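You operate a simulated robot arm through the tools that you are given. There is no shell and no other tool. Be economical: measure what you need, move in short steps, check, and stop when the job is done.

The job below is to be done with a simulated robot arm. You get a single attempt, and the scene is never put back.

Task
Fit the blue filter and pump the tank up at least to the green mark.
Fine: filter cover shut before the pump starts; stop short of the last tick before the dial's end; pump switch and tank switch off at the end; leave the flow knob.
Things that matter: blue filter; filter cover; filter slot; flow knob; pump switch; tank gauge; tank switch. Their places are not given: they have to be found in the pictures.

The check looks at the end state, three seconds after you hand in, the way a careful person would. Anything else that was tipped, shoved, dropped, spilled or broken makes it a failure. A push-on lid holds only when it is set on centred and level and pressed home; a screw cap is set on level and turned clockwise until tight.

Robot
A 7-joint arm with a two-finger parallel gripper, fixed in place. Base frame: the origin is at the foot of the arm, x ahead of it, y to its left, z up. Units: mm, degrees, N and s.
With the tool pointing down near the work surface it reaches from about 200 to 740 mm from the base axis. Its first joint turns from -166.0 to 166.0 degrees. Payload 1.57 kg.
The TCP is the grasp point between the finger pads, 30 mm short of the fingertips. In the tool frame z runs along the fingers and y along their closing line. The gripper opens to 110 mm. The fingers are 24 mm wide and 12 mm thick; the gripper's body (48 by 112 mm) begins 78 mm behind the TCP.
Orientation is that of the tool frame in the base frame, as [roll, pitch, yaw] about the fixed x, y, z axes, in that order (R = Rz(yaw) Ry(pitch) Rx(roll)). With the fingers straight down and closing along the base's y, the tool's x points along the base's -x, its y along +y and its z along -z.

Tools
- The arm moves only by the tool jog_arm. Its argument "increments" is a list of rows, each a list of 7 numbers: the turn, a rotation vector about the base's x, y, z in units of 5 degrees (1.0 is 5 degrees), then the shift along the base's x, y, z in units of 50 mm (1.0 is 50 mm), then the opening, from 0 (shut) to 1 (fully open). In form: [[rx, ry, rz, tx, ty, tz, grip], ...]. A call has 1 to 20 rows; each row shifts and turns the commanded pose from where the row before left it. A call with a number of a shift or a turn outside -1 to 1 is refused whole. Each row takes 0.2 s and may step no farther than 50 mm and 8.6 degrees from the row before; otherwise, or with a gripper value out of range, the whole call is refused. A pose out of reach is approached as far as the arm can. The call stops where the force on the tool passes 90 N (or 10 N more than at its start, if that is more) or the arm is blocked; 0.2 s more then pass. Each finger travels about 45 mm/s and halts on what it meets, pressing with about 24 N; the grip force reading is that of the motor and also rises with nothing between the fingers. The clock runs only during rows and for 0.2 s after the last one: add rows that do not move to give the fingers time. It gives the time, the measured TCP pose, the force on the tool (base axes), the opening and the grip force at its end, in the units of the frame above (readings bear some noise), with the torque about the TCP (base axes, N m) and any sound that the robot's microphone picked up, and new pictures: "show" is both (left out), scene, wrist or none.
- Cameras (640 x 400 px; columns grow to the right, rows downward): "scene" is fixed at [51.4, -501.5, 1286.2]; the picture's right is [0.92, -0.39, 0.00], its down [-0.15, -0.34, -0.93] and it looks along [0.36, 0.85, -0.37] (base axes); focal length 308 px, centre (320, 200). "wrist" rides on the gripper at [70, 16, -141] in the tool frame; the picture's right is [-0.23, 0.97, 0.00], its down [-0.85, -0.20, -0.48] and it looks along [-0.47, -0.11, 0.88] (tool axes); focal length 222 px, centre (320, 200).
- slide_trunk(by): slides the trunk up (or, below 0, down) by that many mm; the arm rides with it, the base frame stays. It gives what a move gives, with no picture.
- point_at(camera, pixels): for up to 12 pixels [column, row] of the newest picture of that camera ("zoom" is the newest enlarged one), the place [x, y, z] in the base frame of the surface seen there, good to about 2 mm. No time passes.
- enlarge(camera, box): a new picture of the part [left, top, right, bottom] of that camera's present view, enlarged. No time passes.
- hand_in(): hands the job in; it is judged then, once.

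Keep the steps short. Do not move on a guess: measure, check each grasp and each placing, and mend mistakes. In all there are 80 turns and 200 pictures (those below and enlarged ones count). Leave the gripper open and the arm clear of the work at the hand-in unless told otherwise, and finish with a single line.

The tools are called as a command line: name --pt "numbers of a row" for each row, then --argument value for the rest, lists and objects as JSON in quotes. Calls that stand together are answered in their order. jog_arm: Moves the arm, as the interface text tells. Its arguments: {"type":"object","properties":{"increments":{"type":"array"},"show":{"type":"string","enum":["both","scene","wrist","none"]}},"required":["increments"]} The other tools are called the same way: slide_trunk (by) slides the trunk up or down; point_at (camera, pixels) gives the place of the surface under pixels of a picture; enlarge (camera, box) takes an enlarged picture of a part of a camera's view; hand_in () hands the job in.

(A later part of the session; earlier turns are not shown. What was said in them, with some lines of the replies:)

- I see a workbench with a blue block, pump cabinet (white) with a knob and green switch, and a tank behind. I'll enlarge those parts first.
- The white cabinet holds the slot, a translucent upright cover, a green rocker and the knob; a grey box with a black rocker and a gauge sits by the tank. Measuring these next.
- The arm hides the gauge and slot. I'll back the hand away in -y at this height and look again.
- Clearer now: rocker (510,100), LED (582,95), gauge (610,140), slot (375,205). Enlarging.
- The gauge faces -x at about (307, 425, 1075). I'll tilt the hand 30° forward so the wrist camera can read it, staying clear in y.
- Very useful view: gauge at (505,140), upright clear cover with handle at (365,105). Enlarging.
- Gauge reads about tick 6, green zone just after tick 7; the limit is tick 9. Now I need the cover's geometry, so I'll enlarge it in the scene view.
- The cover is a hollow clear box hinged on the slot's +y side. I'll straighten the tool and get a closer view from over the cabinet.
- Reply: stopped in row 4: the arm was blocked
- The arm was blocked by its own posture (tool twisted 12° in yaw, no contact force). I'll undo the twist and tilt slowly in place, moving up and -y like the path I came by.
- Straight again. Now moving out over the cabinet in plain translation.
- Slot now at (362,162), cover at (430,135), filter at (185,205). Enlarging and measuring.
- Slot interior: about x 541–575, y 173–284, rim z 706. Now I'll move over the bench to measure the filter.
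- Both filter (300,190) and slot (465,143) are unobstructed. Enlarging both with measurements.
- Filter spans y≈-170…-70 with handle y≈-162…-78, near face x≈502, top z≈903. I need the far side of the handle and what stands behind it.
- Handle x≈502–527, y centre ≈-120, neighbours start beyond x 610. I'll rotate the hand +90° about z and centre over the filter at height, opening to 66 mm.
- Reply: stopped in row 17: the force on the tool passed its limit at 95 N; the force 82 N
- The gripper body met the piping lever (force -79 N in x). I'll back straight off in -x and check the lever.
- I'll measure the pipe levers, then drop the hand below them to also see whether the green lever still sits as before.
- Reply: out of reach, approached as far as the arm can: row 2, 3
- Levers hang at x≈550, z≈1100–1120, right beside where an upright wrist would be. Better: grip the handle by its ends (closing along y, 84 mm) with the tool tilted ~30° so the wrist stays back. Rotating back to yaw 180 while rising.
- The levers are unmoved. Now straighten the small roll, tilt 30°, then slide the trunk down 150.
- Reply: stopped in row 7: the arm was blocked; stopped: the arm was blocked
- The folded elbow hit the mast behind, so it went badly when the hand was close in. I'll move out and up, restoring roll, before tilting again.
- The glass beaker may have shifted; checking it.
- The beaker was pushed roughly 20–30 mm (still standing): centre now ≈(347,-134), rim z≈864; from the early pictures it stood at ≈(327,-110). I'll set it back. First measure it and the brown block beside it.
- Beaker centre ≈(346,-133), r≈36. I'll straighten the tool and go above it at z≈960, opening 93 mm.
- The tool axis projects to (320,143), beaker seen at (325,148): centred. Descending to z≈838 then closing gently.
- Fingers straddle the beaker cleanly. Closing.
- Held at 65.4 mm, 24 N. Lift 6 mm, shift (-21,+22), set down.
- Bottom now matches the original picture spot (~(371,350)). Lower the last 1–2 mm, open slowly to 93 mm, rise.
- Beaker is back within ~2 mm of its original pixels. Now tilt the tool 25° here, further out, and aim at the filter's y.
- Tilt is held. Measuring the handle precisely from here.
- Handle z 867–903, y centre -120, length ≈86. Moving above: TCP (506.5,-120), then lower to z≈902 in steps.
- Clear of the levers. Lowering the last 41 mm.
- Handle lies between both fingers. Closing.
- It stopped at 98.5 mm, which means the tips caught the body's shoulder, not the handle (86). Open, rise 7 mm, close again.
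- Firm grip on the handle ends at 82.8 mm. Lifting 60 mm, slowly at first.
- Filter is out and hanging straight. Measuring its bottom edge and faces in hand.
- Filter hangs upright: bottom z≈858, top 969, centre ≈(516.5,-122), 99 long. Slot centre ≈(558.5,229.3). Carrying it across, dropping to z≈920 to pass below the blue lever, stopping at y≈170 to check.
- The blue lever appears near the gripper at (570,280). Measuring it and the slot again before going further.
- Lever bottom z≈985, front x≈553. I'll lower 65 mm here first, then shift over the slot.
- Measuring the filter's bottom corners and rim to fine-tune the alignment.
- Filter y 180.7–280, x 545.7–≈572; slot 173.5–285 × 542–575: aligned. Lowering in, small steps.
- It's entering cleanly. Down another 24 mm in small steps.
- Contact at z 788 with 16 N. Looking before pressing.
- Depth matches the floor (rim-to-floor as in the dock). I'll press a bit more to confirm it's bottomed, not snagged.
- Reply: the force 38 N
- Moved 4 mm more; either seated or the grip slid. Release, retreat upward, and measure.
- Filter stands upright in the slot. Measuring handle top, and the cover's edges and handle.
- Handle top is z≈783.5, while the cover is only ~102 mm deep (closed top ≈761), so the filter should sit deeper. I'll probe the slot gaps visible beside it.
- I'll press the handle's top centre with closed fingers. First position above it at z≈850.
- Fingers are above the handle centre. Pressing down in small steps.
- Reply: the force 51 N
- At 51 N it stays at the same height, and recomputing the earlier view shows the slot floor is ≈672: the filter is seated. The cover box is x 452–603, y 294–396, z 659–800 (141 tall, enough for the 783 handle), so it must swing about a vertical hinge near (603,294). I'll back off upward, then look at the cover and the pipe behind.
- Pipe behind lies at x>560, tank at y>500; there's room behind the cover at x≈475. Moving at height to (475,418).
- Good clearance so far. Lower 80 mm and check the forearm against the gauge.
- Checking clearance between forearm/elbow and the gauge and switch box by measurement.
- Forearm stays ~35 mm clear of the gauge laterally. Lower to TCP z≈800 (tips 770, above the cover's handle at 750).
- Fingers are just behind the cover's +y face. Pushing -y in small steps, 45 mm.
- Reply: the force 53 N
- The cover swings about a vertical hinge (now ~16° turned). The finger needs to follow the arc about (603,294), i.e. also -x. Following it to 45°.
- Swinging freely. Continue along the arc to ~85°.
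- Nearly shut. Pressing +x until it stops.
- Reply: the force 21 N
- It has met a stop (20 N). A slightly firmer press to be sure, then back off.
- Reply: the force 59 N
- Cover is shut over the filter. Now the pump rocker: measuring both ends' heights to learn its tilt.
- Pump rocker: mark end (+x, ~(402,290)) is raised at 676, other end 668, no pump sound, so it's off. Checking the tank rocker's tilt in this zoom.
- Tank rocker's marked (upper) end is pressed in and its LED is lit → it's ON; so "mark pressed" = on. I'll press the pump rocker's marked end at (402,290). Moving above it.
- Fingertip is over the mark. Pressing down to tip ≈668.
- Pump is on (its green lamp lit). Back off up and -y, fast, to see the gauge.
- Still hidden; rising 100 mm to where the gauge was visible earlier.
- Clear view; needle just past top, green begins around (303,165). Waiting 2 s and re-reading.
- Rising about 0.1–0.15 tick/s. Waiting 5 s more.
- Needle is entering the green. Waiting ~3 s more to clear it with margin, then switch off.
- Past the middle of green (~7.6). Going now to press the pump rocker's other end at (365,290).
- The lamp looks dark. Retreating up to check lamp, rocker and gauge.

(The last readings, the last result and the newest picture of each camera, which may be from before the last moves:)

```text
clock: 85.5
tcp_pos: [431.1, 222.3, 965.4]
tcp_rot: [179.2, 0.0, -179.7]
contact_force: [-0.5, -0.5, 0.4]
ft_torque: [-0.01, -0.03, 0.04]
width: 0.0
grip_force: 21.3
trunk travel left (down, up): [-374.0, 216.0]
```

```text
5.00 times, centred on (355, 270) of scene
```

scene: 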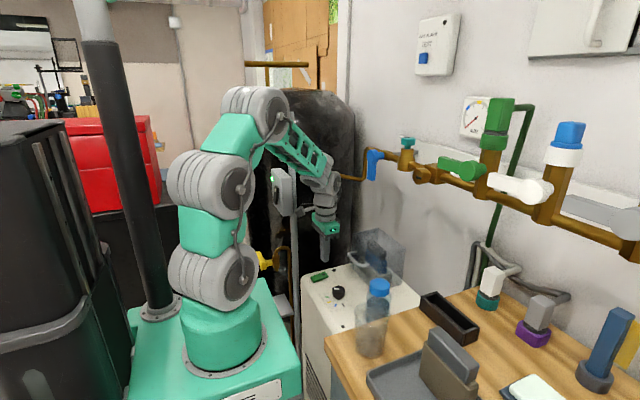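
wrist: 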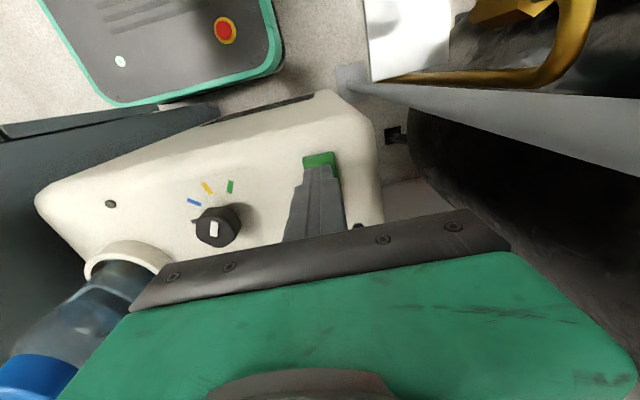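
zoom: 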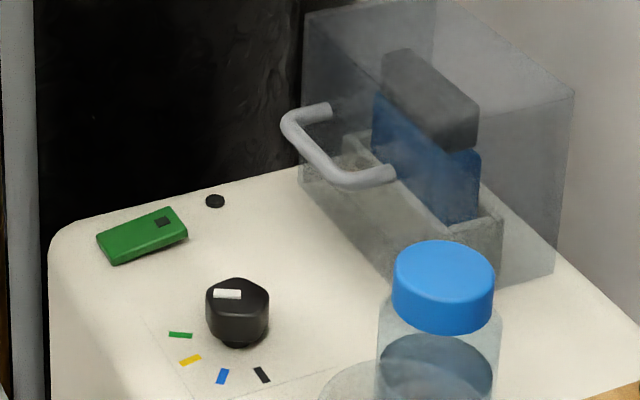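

Pump is off, lamp dark, cover shut, needle around/after the green's end. I want a frontal gauge reading; raising the trunk back 51, then going to the earlier gauge-viewing pose.

slide_trunk --by 51

jog_arm --pt "0 0 0 -0.4 0.05 0.4 0" --pt "0 0 0 -0.5 0.05 0.5 0" --pt "0 0 0 -0.5 0.1 0.5 0" --pt "0 0 0 -0.5 0.1 0.5 0" --pt "0 0 0 -0.5 0.1 0.3 0" --pt "0 0 0 -0.5 0.1 0.2 0" --pt "0 0 0 0 0 0 0" --pt "0 -1 0 -0.05 0 0 0" --pt "0 -1 0 -0.05 0 0 0" --pt "0 -1 0 -0.05 0 0 0" --pt "0 -1 0 -0.05 0 0 0" --pt "0 -1 0 -0.05 0 0 0" --pt "0 -1 0 -0.05 0 0 0" --pt "0 0 0 0 0 0 0"

```text
clock: 86.4
tcp_pos: [432.4, 224.4, 1015.8]
tcp_rot: [179.3, 0.1, -179.9]
contact_force: [-0.8, -0.5, -0.4]
ft_torque: [0.03, 0.01, 0.02]
width: 0.0
grip_force: 21.3
trunk travel left (down, up): [-425.0, 165.0]
```

```text
clock: 89.4
tcp_pos: [269.6, 249.7, 1141.2]
tcp_rot: [179.5, 30.0, -179.7]
contact_force: [0.1, -0.6, -0.1]
ft_torque: [-0.02, -0.01, -0.03]
width: 0.0
grip_force: 21.8
out of reach, approached as far as the arm can: row 6, 8, 9, 13
trunk travel left (down, up): [-425.0, 165.0]
```

scene: 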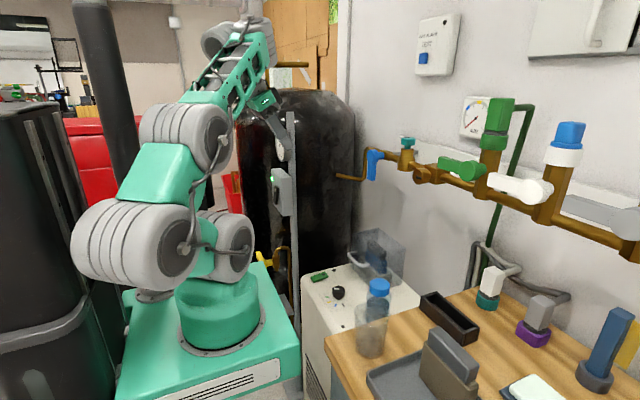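
wrist: 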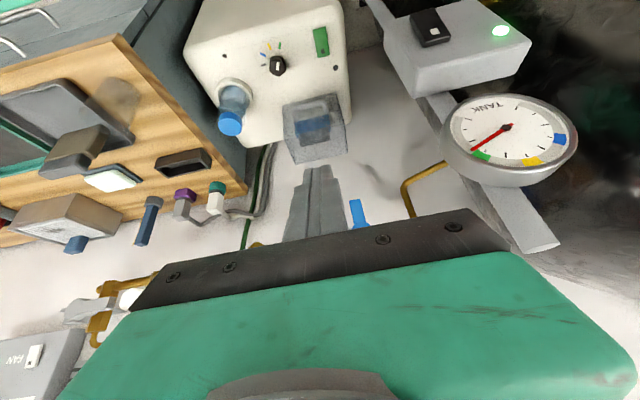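

enlarge --camera "wrist" --box '[430, 80, 590, 200]'

point_at --camera "wrist" --pixels '[[432, 14], [422, 14], [440, 14], [425, 30], [440, 28], [430, 40], [445, 38], [428, 44], [447, 42]]'

```text
3.33 times, centred on (510, 140) of wrist
```

zoom: 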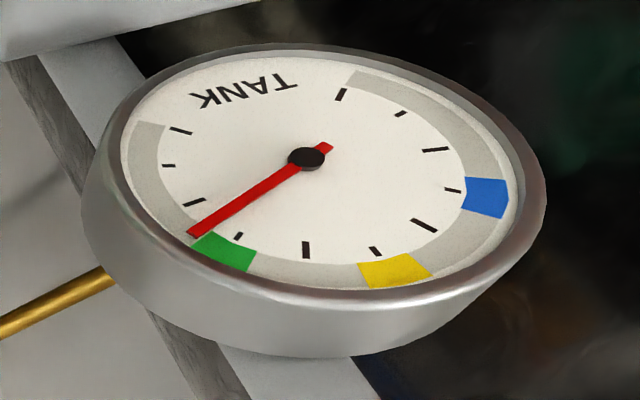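

```text
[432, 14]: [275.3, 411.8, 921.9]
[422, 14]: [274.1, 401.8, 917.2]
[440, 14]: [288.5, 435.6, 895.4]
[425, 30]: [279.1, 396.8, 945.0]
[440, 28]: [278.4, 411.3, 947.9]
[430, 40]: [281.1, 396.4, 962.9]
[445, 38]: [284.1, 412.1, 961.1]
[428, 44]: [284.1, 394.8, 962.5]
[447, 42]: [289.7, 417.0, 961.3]
```

Gauge reads just past the green end (~7.7), well short of tick 9. Now the tank rocker: its lower end at (275,404,~918) protrudes and must be pressed +x. Tilt to 45° and lower at y≈250 first.

jog_arm --pt "0 -1 0 -0.15 0 -0.4 0" --pt "0 -1 0 -0.15 0 -0.4 0" --pt "0 -1 0 -0.15 0 -0.4 0" --pt "0 0 0 -0.15 0 -0.6 0" --pt "0 0 0 -0.15 0 -0.6 0" --pt "0 0 0 -0.1 0 -0.6 0" --pt "0 0 0 -0.1 0 -0.6 0" --pt "0 0 0 0 0 -0.54 0" --pt "0 0 0 0 0 0 0"

```text
clock: 91.4
tcp_pos: [221.0, 230.0, 1126.4]
tcp_rot: [178.5, 30.3, -179.7]
contact_force: [0.2, -1.0, -0.4]
ft_torque: [-0.03, -0.03, 0.02]
width: 0.0
grip_force: 21.4
out of reach, approached as far as the arm can: row 1, 2, 3, 4, 5, 6, 7, 8
trunk travel left (down, up): [-425.0, 165.0]
```

scene: 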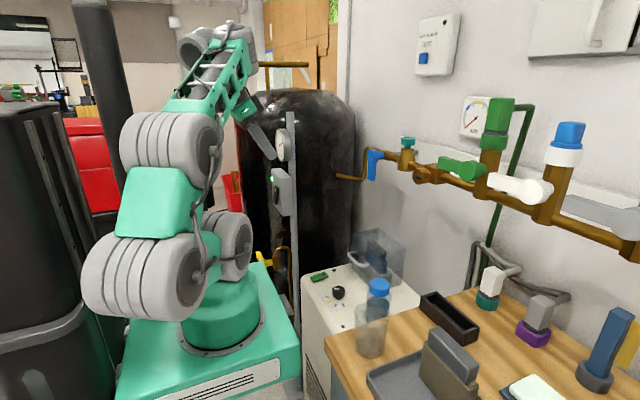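
wrist: 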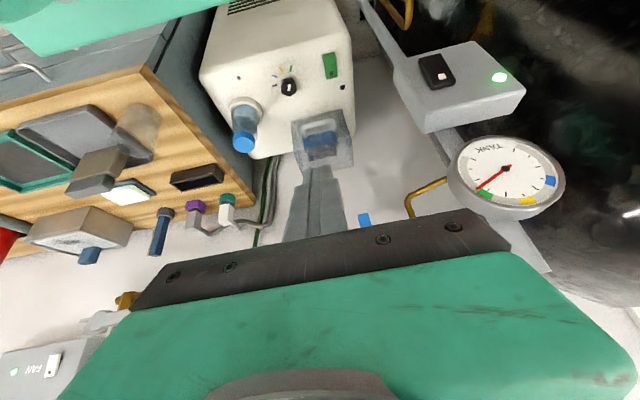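

Too folded near the base there. Moving +y (hand at x≈221, clear of gauge and box by >30 mm) gives reach; small steps.

jog_arm --pt "0 0 0 0 0.3 0 0" --pt "0 0 0 0 0.3 0 0" --pt "0 0 0 0 0.3 0 0" --pt "0 0 0 0 0.3 0 0" --pt "0 0 0 0 0 0 0"

```text
clock: 92.6
tcp_pos: [253.6, 266.4, 1140.6]
tcp_rot: [178.5, 30.9, -179.7]
contact_force: [0.0, 0.4, 0.3]
ft_torque: [0.03, -0.02, 0.01]
width: 0.0
grip_force: 21.4
out of reach, approached as far as the arm can: row 1, 2, 3, 4
trunk travel left (down, up): [-425.0, 165.0]
```

scene: 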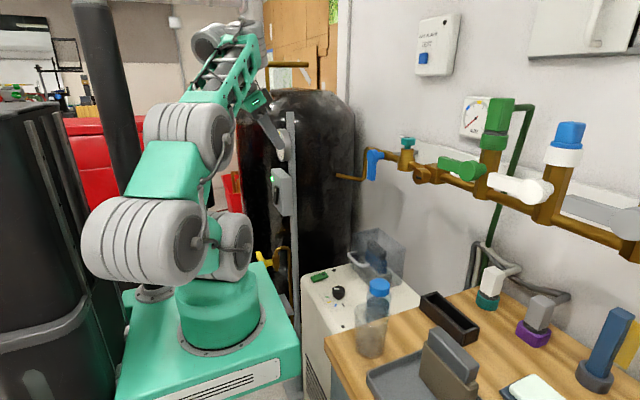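
wrist: 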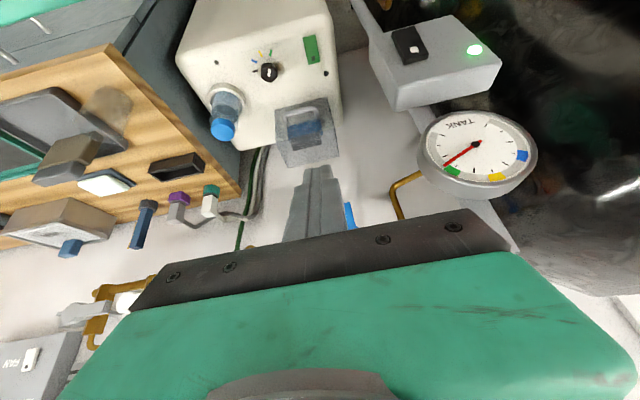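

The wrist is near its straight limit with the forearm pointing down; lowering the trunk (target relatively higher) should free it. Checking what lies beneath the elbow first.

point_at --camera "scene" --pixels '[[90, 240], [140, 275], [190, 240], [80, 260], [100, 300], [60, 330], [110, 330], [140, 300], [235, 250], [205, 330], [95, 370], [130, 370]]'

```text
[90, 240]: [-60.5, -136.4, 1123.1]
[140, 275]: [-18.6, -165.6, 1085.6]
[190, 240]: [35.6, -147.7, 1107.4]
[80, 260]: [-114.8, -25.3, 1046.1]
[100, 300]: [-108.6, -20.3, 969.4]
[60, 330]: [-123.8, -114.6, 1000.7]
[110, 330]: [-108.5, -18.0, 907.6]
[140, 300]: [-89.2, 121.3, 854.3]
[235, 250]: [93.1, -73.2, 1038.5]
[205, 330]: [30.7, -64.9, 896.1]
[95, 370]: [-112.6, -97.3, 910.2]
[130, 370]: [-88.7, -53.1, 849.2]
```

Elbow keeps ~45 mm from the black machine (x≈-110) and the base rides along. Sliding the trunk down 190.

slide_trunk --by -190

jog_arm --pt "0 0 0 0 0 0 0"

```text
clock: 94.7
tcp_pos: [253.8, 266.8, 951.2]
tcp_rot: [178.6, 30.9, -179.6]
contact_force: [0.3, -0.8, 0.2]
ft_torque: [0.0, 0.0, 0.0]
width: 0.0
grip_force: 21.8
trunk travel left (down, up): [-235.0, 355.0]
```

```text
clock: 95.1
tcp_pos: [252.8, 267.0, 951.0]
tcp_rot: [178.6, 30.9, -179.6]
contact_force: [-0.6, 0.0, 0.1]
ft_torque: [-0.03, 0.03, -0.01]
width: 0.0
grip_force: 21.4
trunk travel left (down, up): [-235.0, 355.0]
5 turns are left
```

scene: 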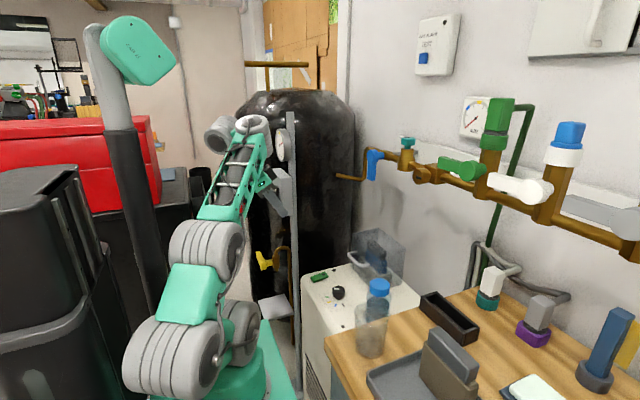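
wrist: 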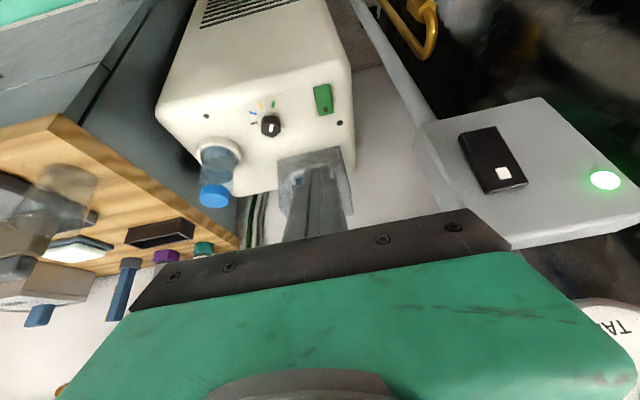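

5 turns left. At this trunk height the 31° tilt suffices (leading finger corner is TCP +26 x, -20 z). Approaching to (223,404,939), i.e. ~25 mm in front of the rocker's lower end.

jog_arm --pt "0 0 0 -0.15 0.4 -0.04 0" --pt "0 0 0 -0.15 0.5 -0.04 0" --pt "0 0 0 -0.15 0.5 -0.04 0" --pt "0 0 0 -0.15 0.5 -0.04 0" --pt "0 0 0 0 0.5 -0.04 0" --pt "0 0 0 0 0.34 -0.03 0" --pt "0 0 0 0 0 0 0"

```text
clock: 96.7
tcp_pos: [250.4, 342.6, 939.1]
tcp_rot: [179.1, 28.2, 179.9]
contact_force: [0.0, -0.5, 0.4]
ft_torque: [-0.02, 0.03, 0.01]
width: 0.0
grip_force: 21.5
out of reach, approached as far as the arm can: row 1, 2, 3, 4, 5, 6
trunk travel left (down, up): [-235.0, 355.0]
4 turns are left
```

scene: 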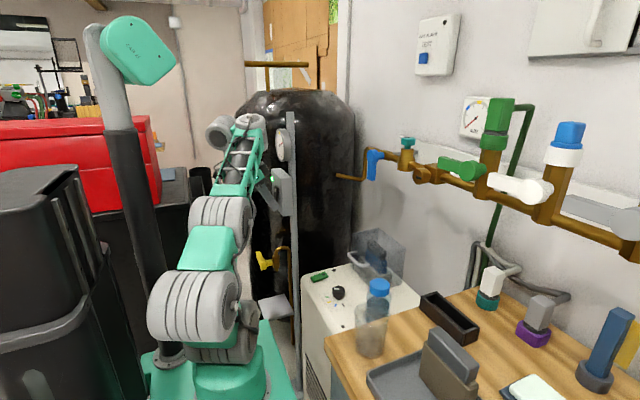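
wrist: 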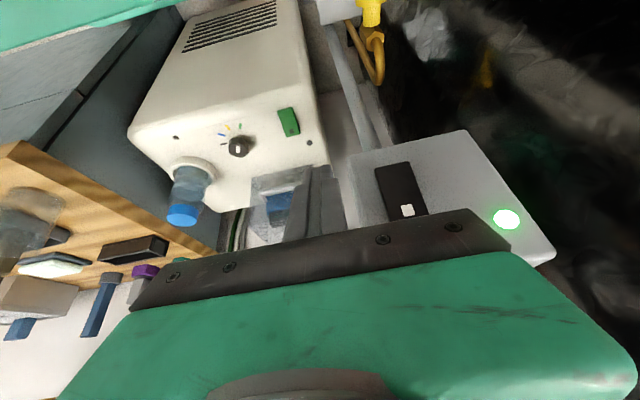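

The sideways tilt hits a wrist limit. I'll reduce tilt to ~16° and yaw the hand 20° toward the arm's own bearing, no translation, to get a reachable, known pose in front of the rocker.

jog_arm --pt "0 0.9 0 0 0 0 0" --pt "0 0.9 0 0 0 0 0" --pt "0 0.9 0 0 0 0 0" --pt "0 0 1 0 0 0 0" --pt "0 0 1 0 0 0 0" --pt "0 0 1 0 0 0 0" --pt "0 0 1 0 0 0 0" --pt "0 0 0 0 0 0 0" --pt "0 0 0 0 0 0 0" --pt "0 0 0 0 0 0 0"

```text
clock: 98.9
tcp_pos: [250.1, 344.1, 938.4]
tcp_rot: [178.5, 17.4, -159.8]
contact_force: [0.6, 0.5, -0.2]
ft_torque: [0.01, 0.02, -0.01]
width: 0.2
grip_force: 21.2
trunk travel left (down, up): [-235.0, 355.0]
3 turns are left
```

scene: 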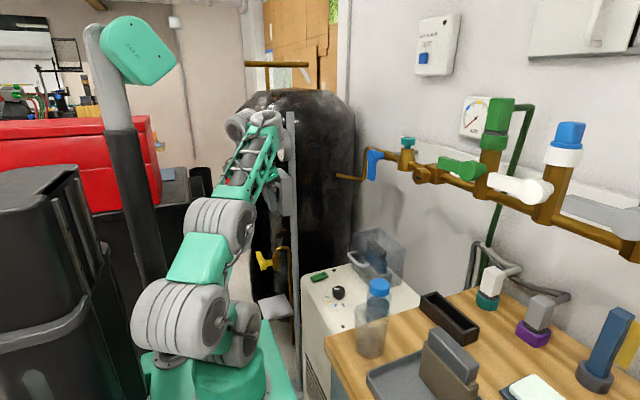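
wrist: 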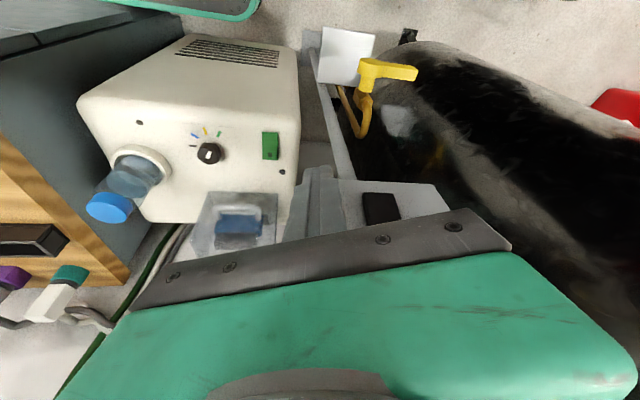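

Pose is now clean: (250,344,938), tilt 17°, yaw +20°. The leading finger corner is at TCP +(23,-4,-25). One sequence: shift to y≈407, x≈236, press +x to ~265 on the rocker's lower end, retreat, move away in -y and open.

jog_arm --pt "0 0 0 -0.14 0.2 0.04 0" --pt "0 0 0 -0.14 0.36 0.03 0" --pt "0 0 0 0 0.36 0 0" --pt "0 0 0 0 0.34 0 0" --pt "0 0 0 0 0 0 0" --pt "0 0 0 0.2 0 0 0" --pt "0 0 0 0.15 0 0 0" --pt "0 0 0 0.13 0 0 0" --pt "0 0 0 0.12 0 0 0" --pt "0 0 0 0 0 0 0" --pt "0 0 0 -0.3 0 0 0" --pt "0 0 0 -0.3 0 0 0" --pt "0 0 0 0 -0.5 0 0" --pt "0 0 0 0 -0.5 0 0" --pt "0 0 0 0.1 -0.5 0 0" --pt "0 0 0 0.1 -0.5 0 0.5" --pt "0 0 0 0 0 0 1" --pt "0 0 0 0 0 0 1" --pt "0 0 0 0 0 0 1"

```text
clock: 102.9
tcp_pos: [246.4, 307.1, 941.5]
tcp_rot: [178.5, 17.4, -159.8]
contact_force: [0.2, 0.8, -0.2]
ft_torque: [-0.02, 0.02, 0.03]
width: 84.0
grip_force: 0.1
trunk travel left (down, up): [-235.0, 355.0]
2 turns are left
```

scene: 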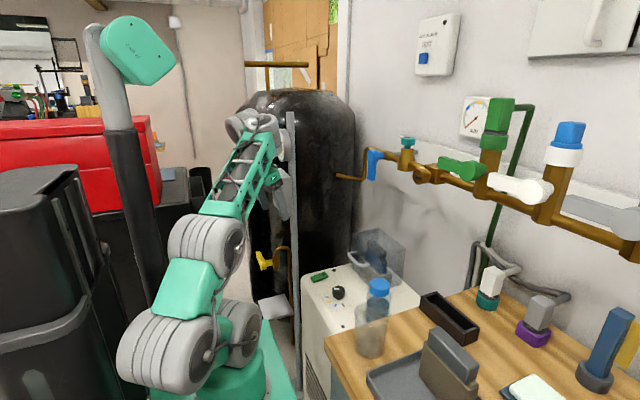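
wrist: 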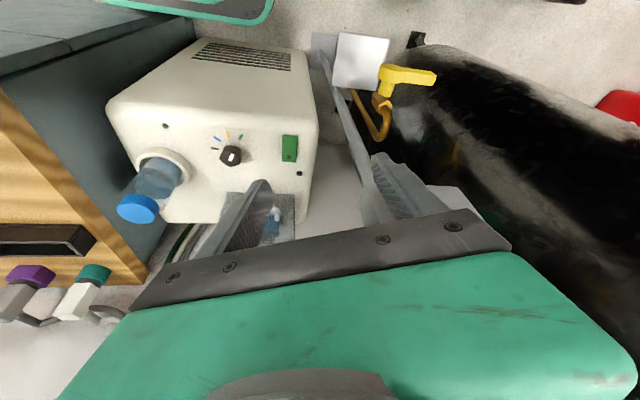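

The press sequence ran fully. I'll turn the hand back to the earlier viewing pose (y≈267, tilt ~27°) with open fingers and check the tank rocker and lamp.

jog_arm --pt "0 0 -1 0.03 -0.2 0 1" --pt "0 0 -1 0.03 -0.2 0 1" --pt "0 0 -1 0.03 -0.2 0 1" --pt "0 0 -1 0.03 -0.2 0 1" --pt "0 -1 0 0 0 0 1" --pt "0 -1 0 0 0 0 1" --pt "0 0 0 0 0 0 1"

enlarge --camera "wrist" --box '[400, 80, 640, 250]'

enlarge --camera "scene" --box '[255, 120, 311, 220]'

```text
clock: 104.5
tcp_pos: [254.5, 267.1, 942.1]
tcp_rot: [178.5, 27.4, -179.6]
contact_force: [0.3, -0.4, 0.0]
ft_torque: [0.0, 0.01, 0.03]
width: 109.9
grip_force: 0.1
trunk travel left (down, up): [-235.0, 355.0]
```

scene: 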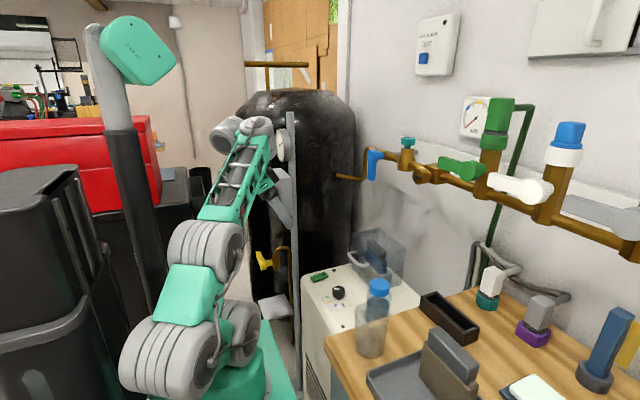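
wrist: 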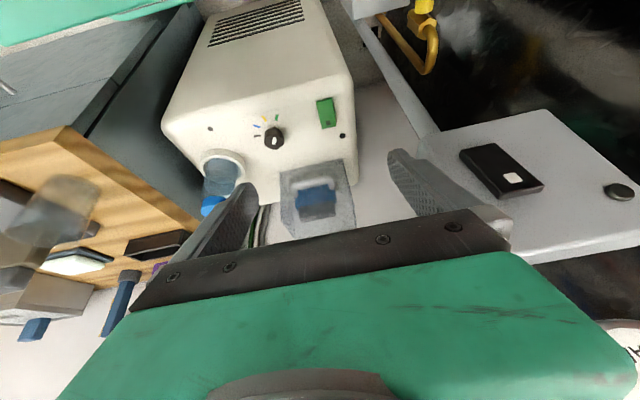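

```text
2.35 times, centred on (520, 165) of wrist
```

zoom: 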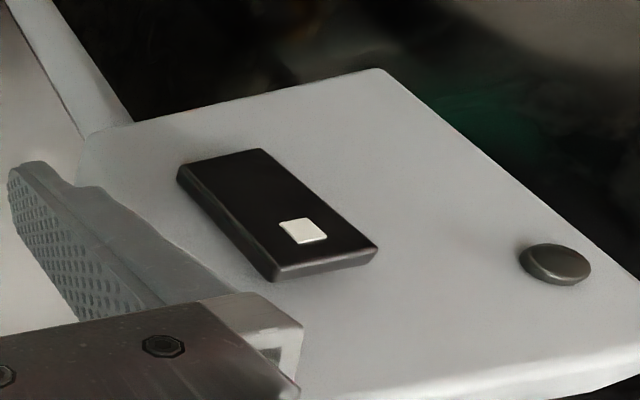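

```text
4.00 times, centred on (283, 170) of scene
1 turns are left
```

zoom: 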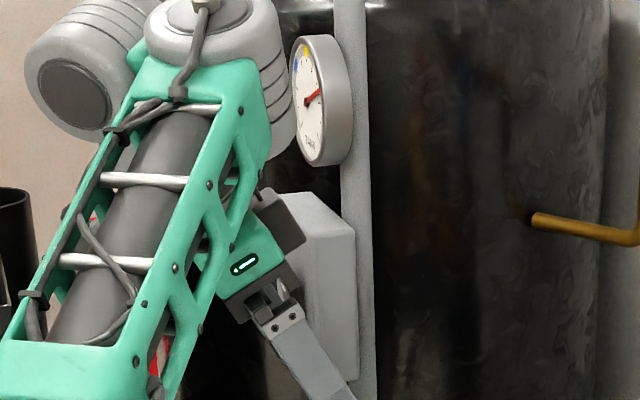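

The tank lamp at (618,190) is dark and the marked end of its rocker is raised, so the tank switch is off. The pump is off too, the cover is shut, the needle is past green, and the hand is open and clear. Handing in.

hand_in

```text
The job is handed in.
```

The blue filter is fitted, the cover is shut, the tank is pumped to just past green (about 7.7, below the last tick), both switches are off and the flow knob was not touched; along the way the arm pushed the glass beaker about 30 mm (I set it back within about 2 mm) and bumped a wall pipe lever, which did not move.
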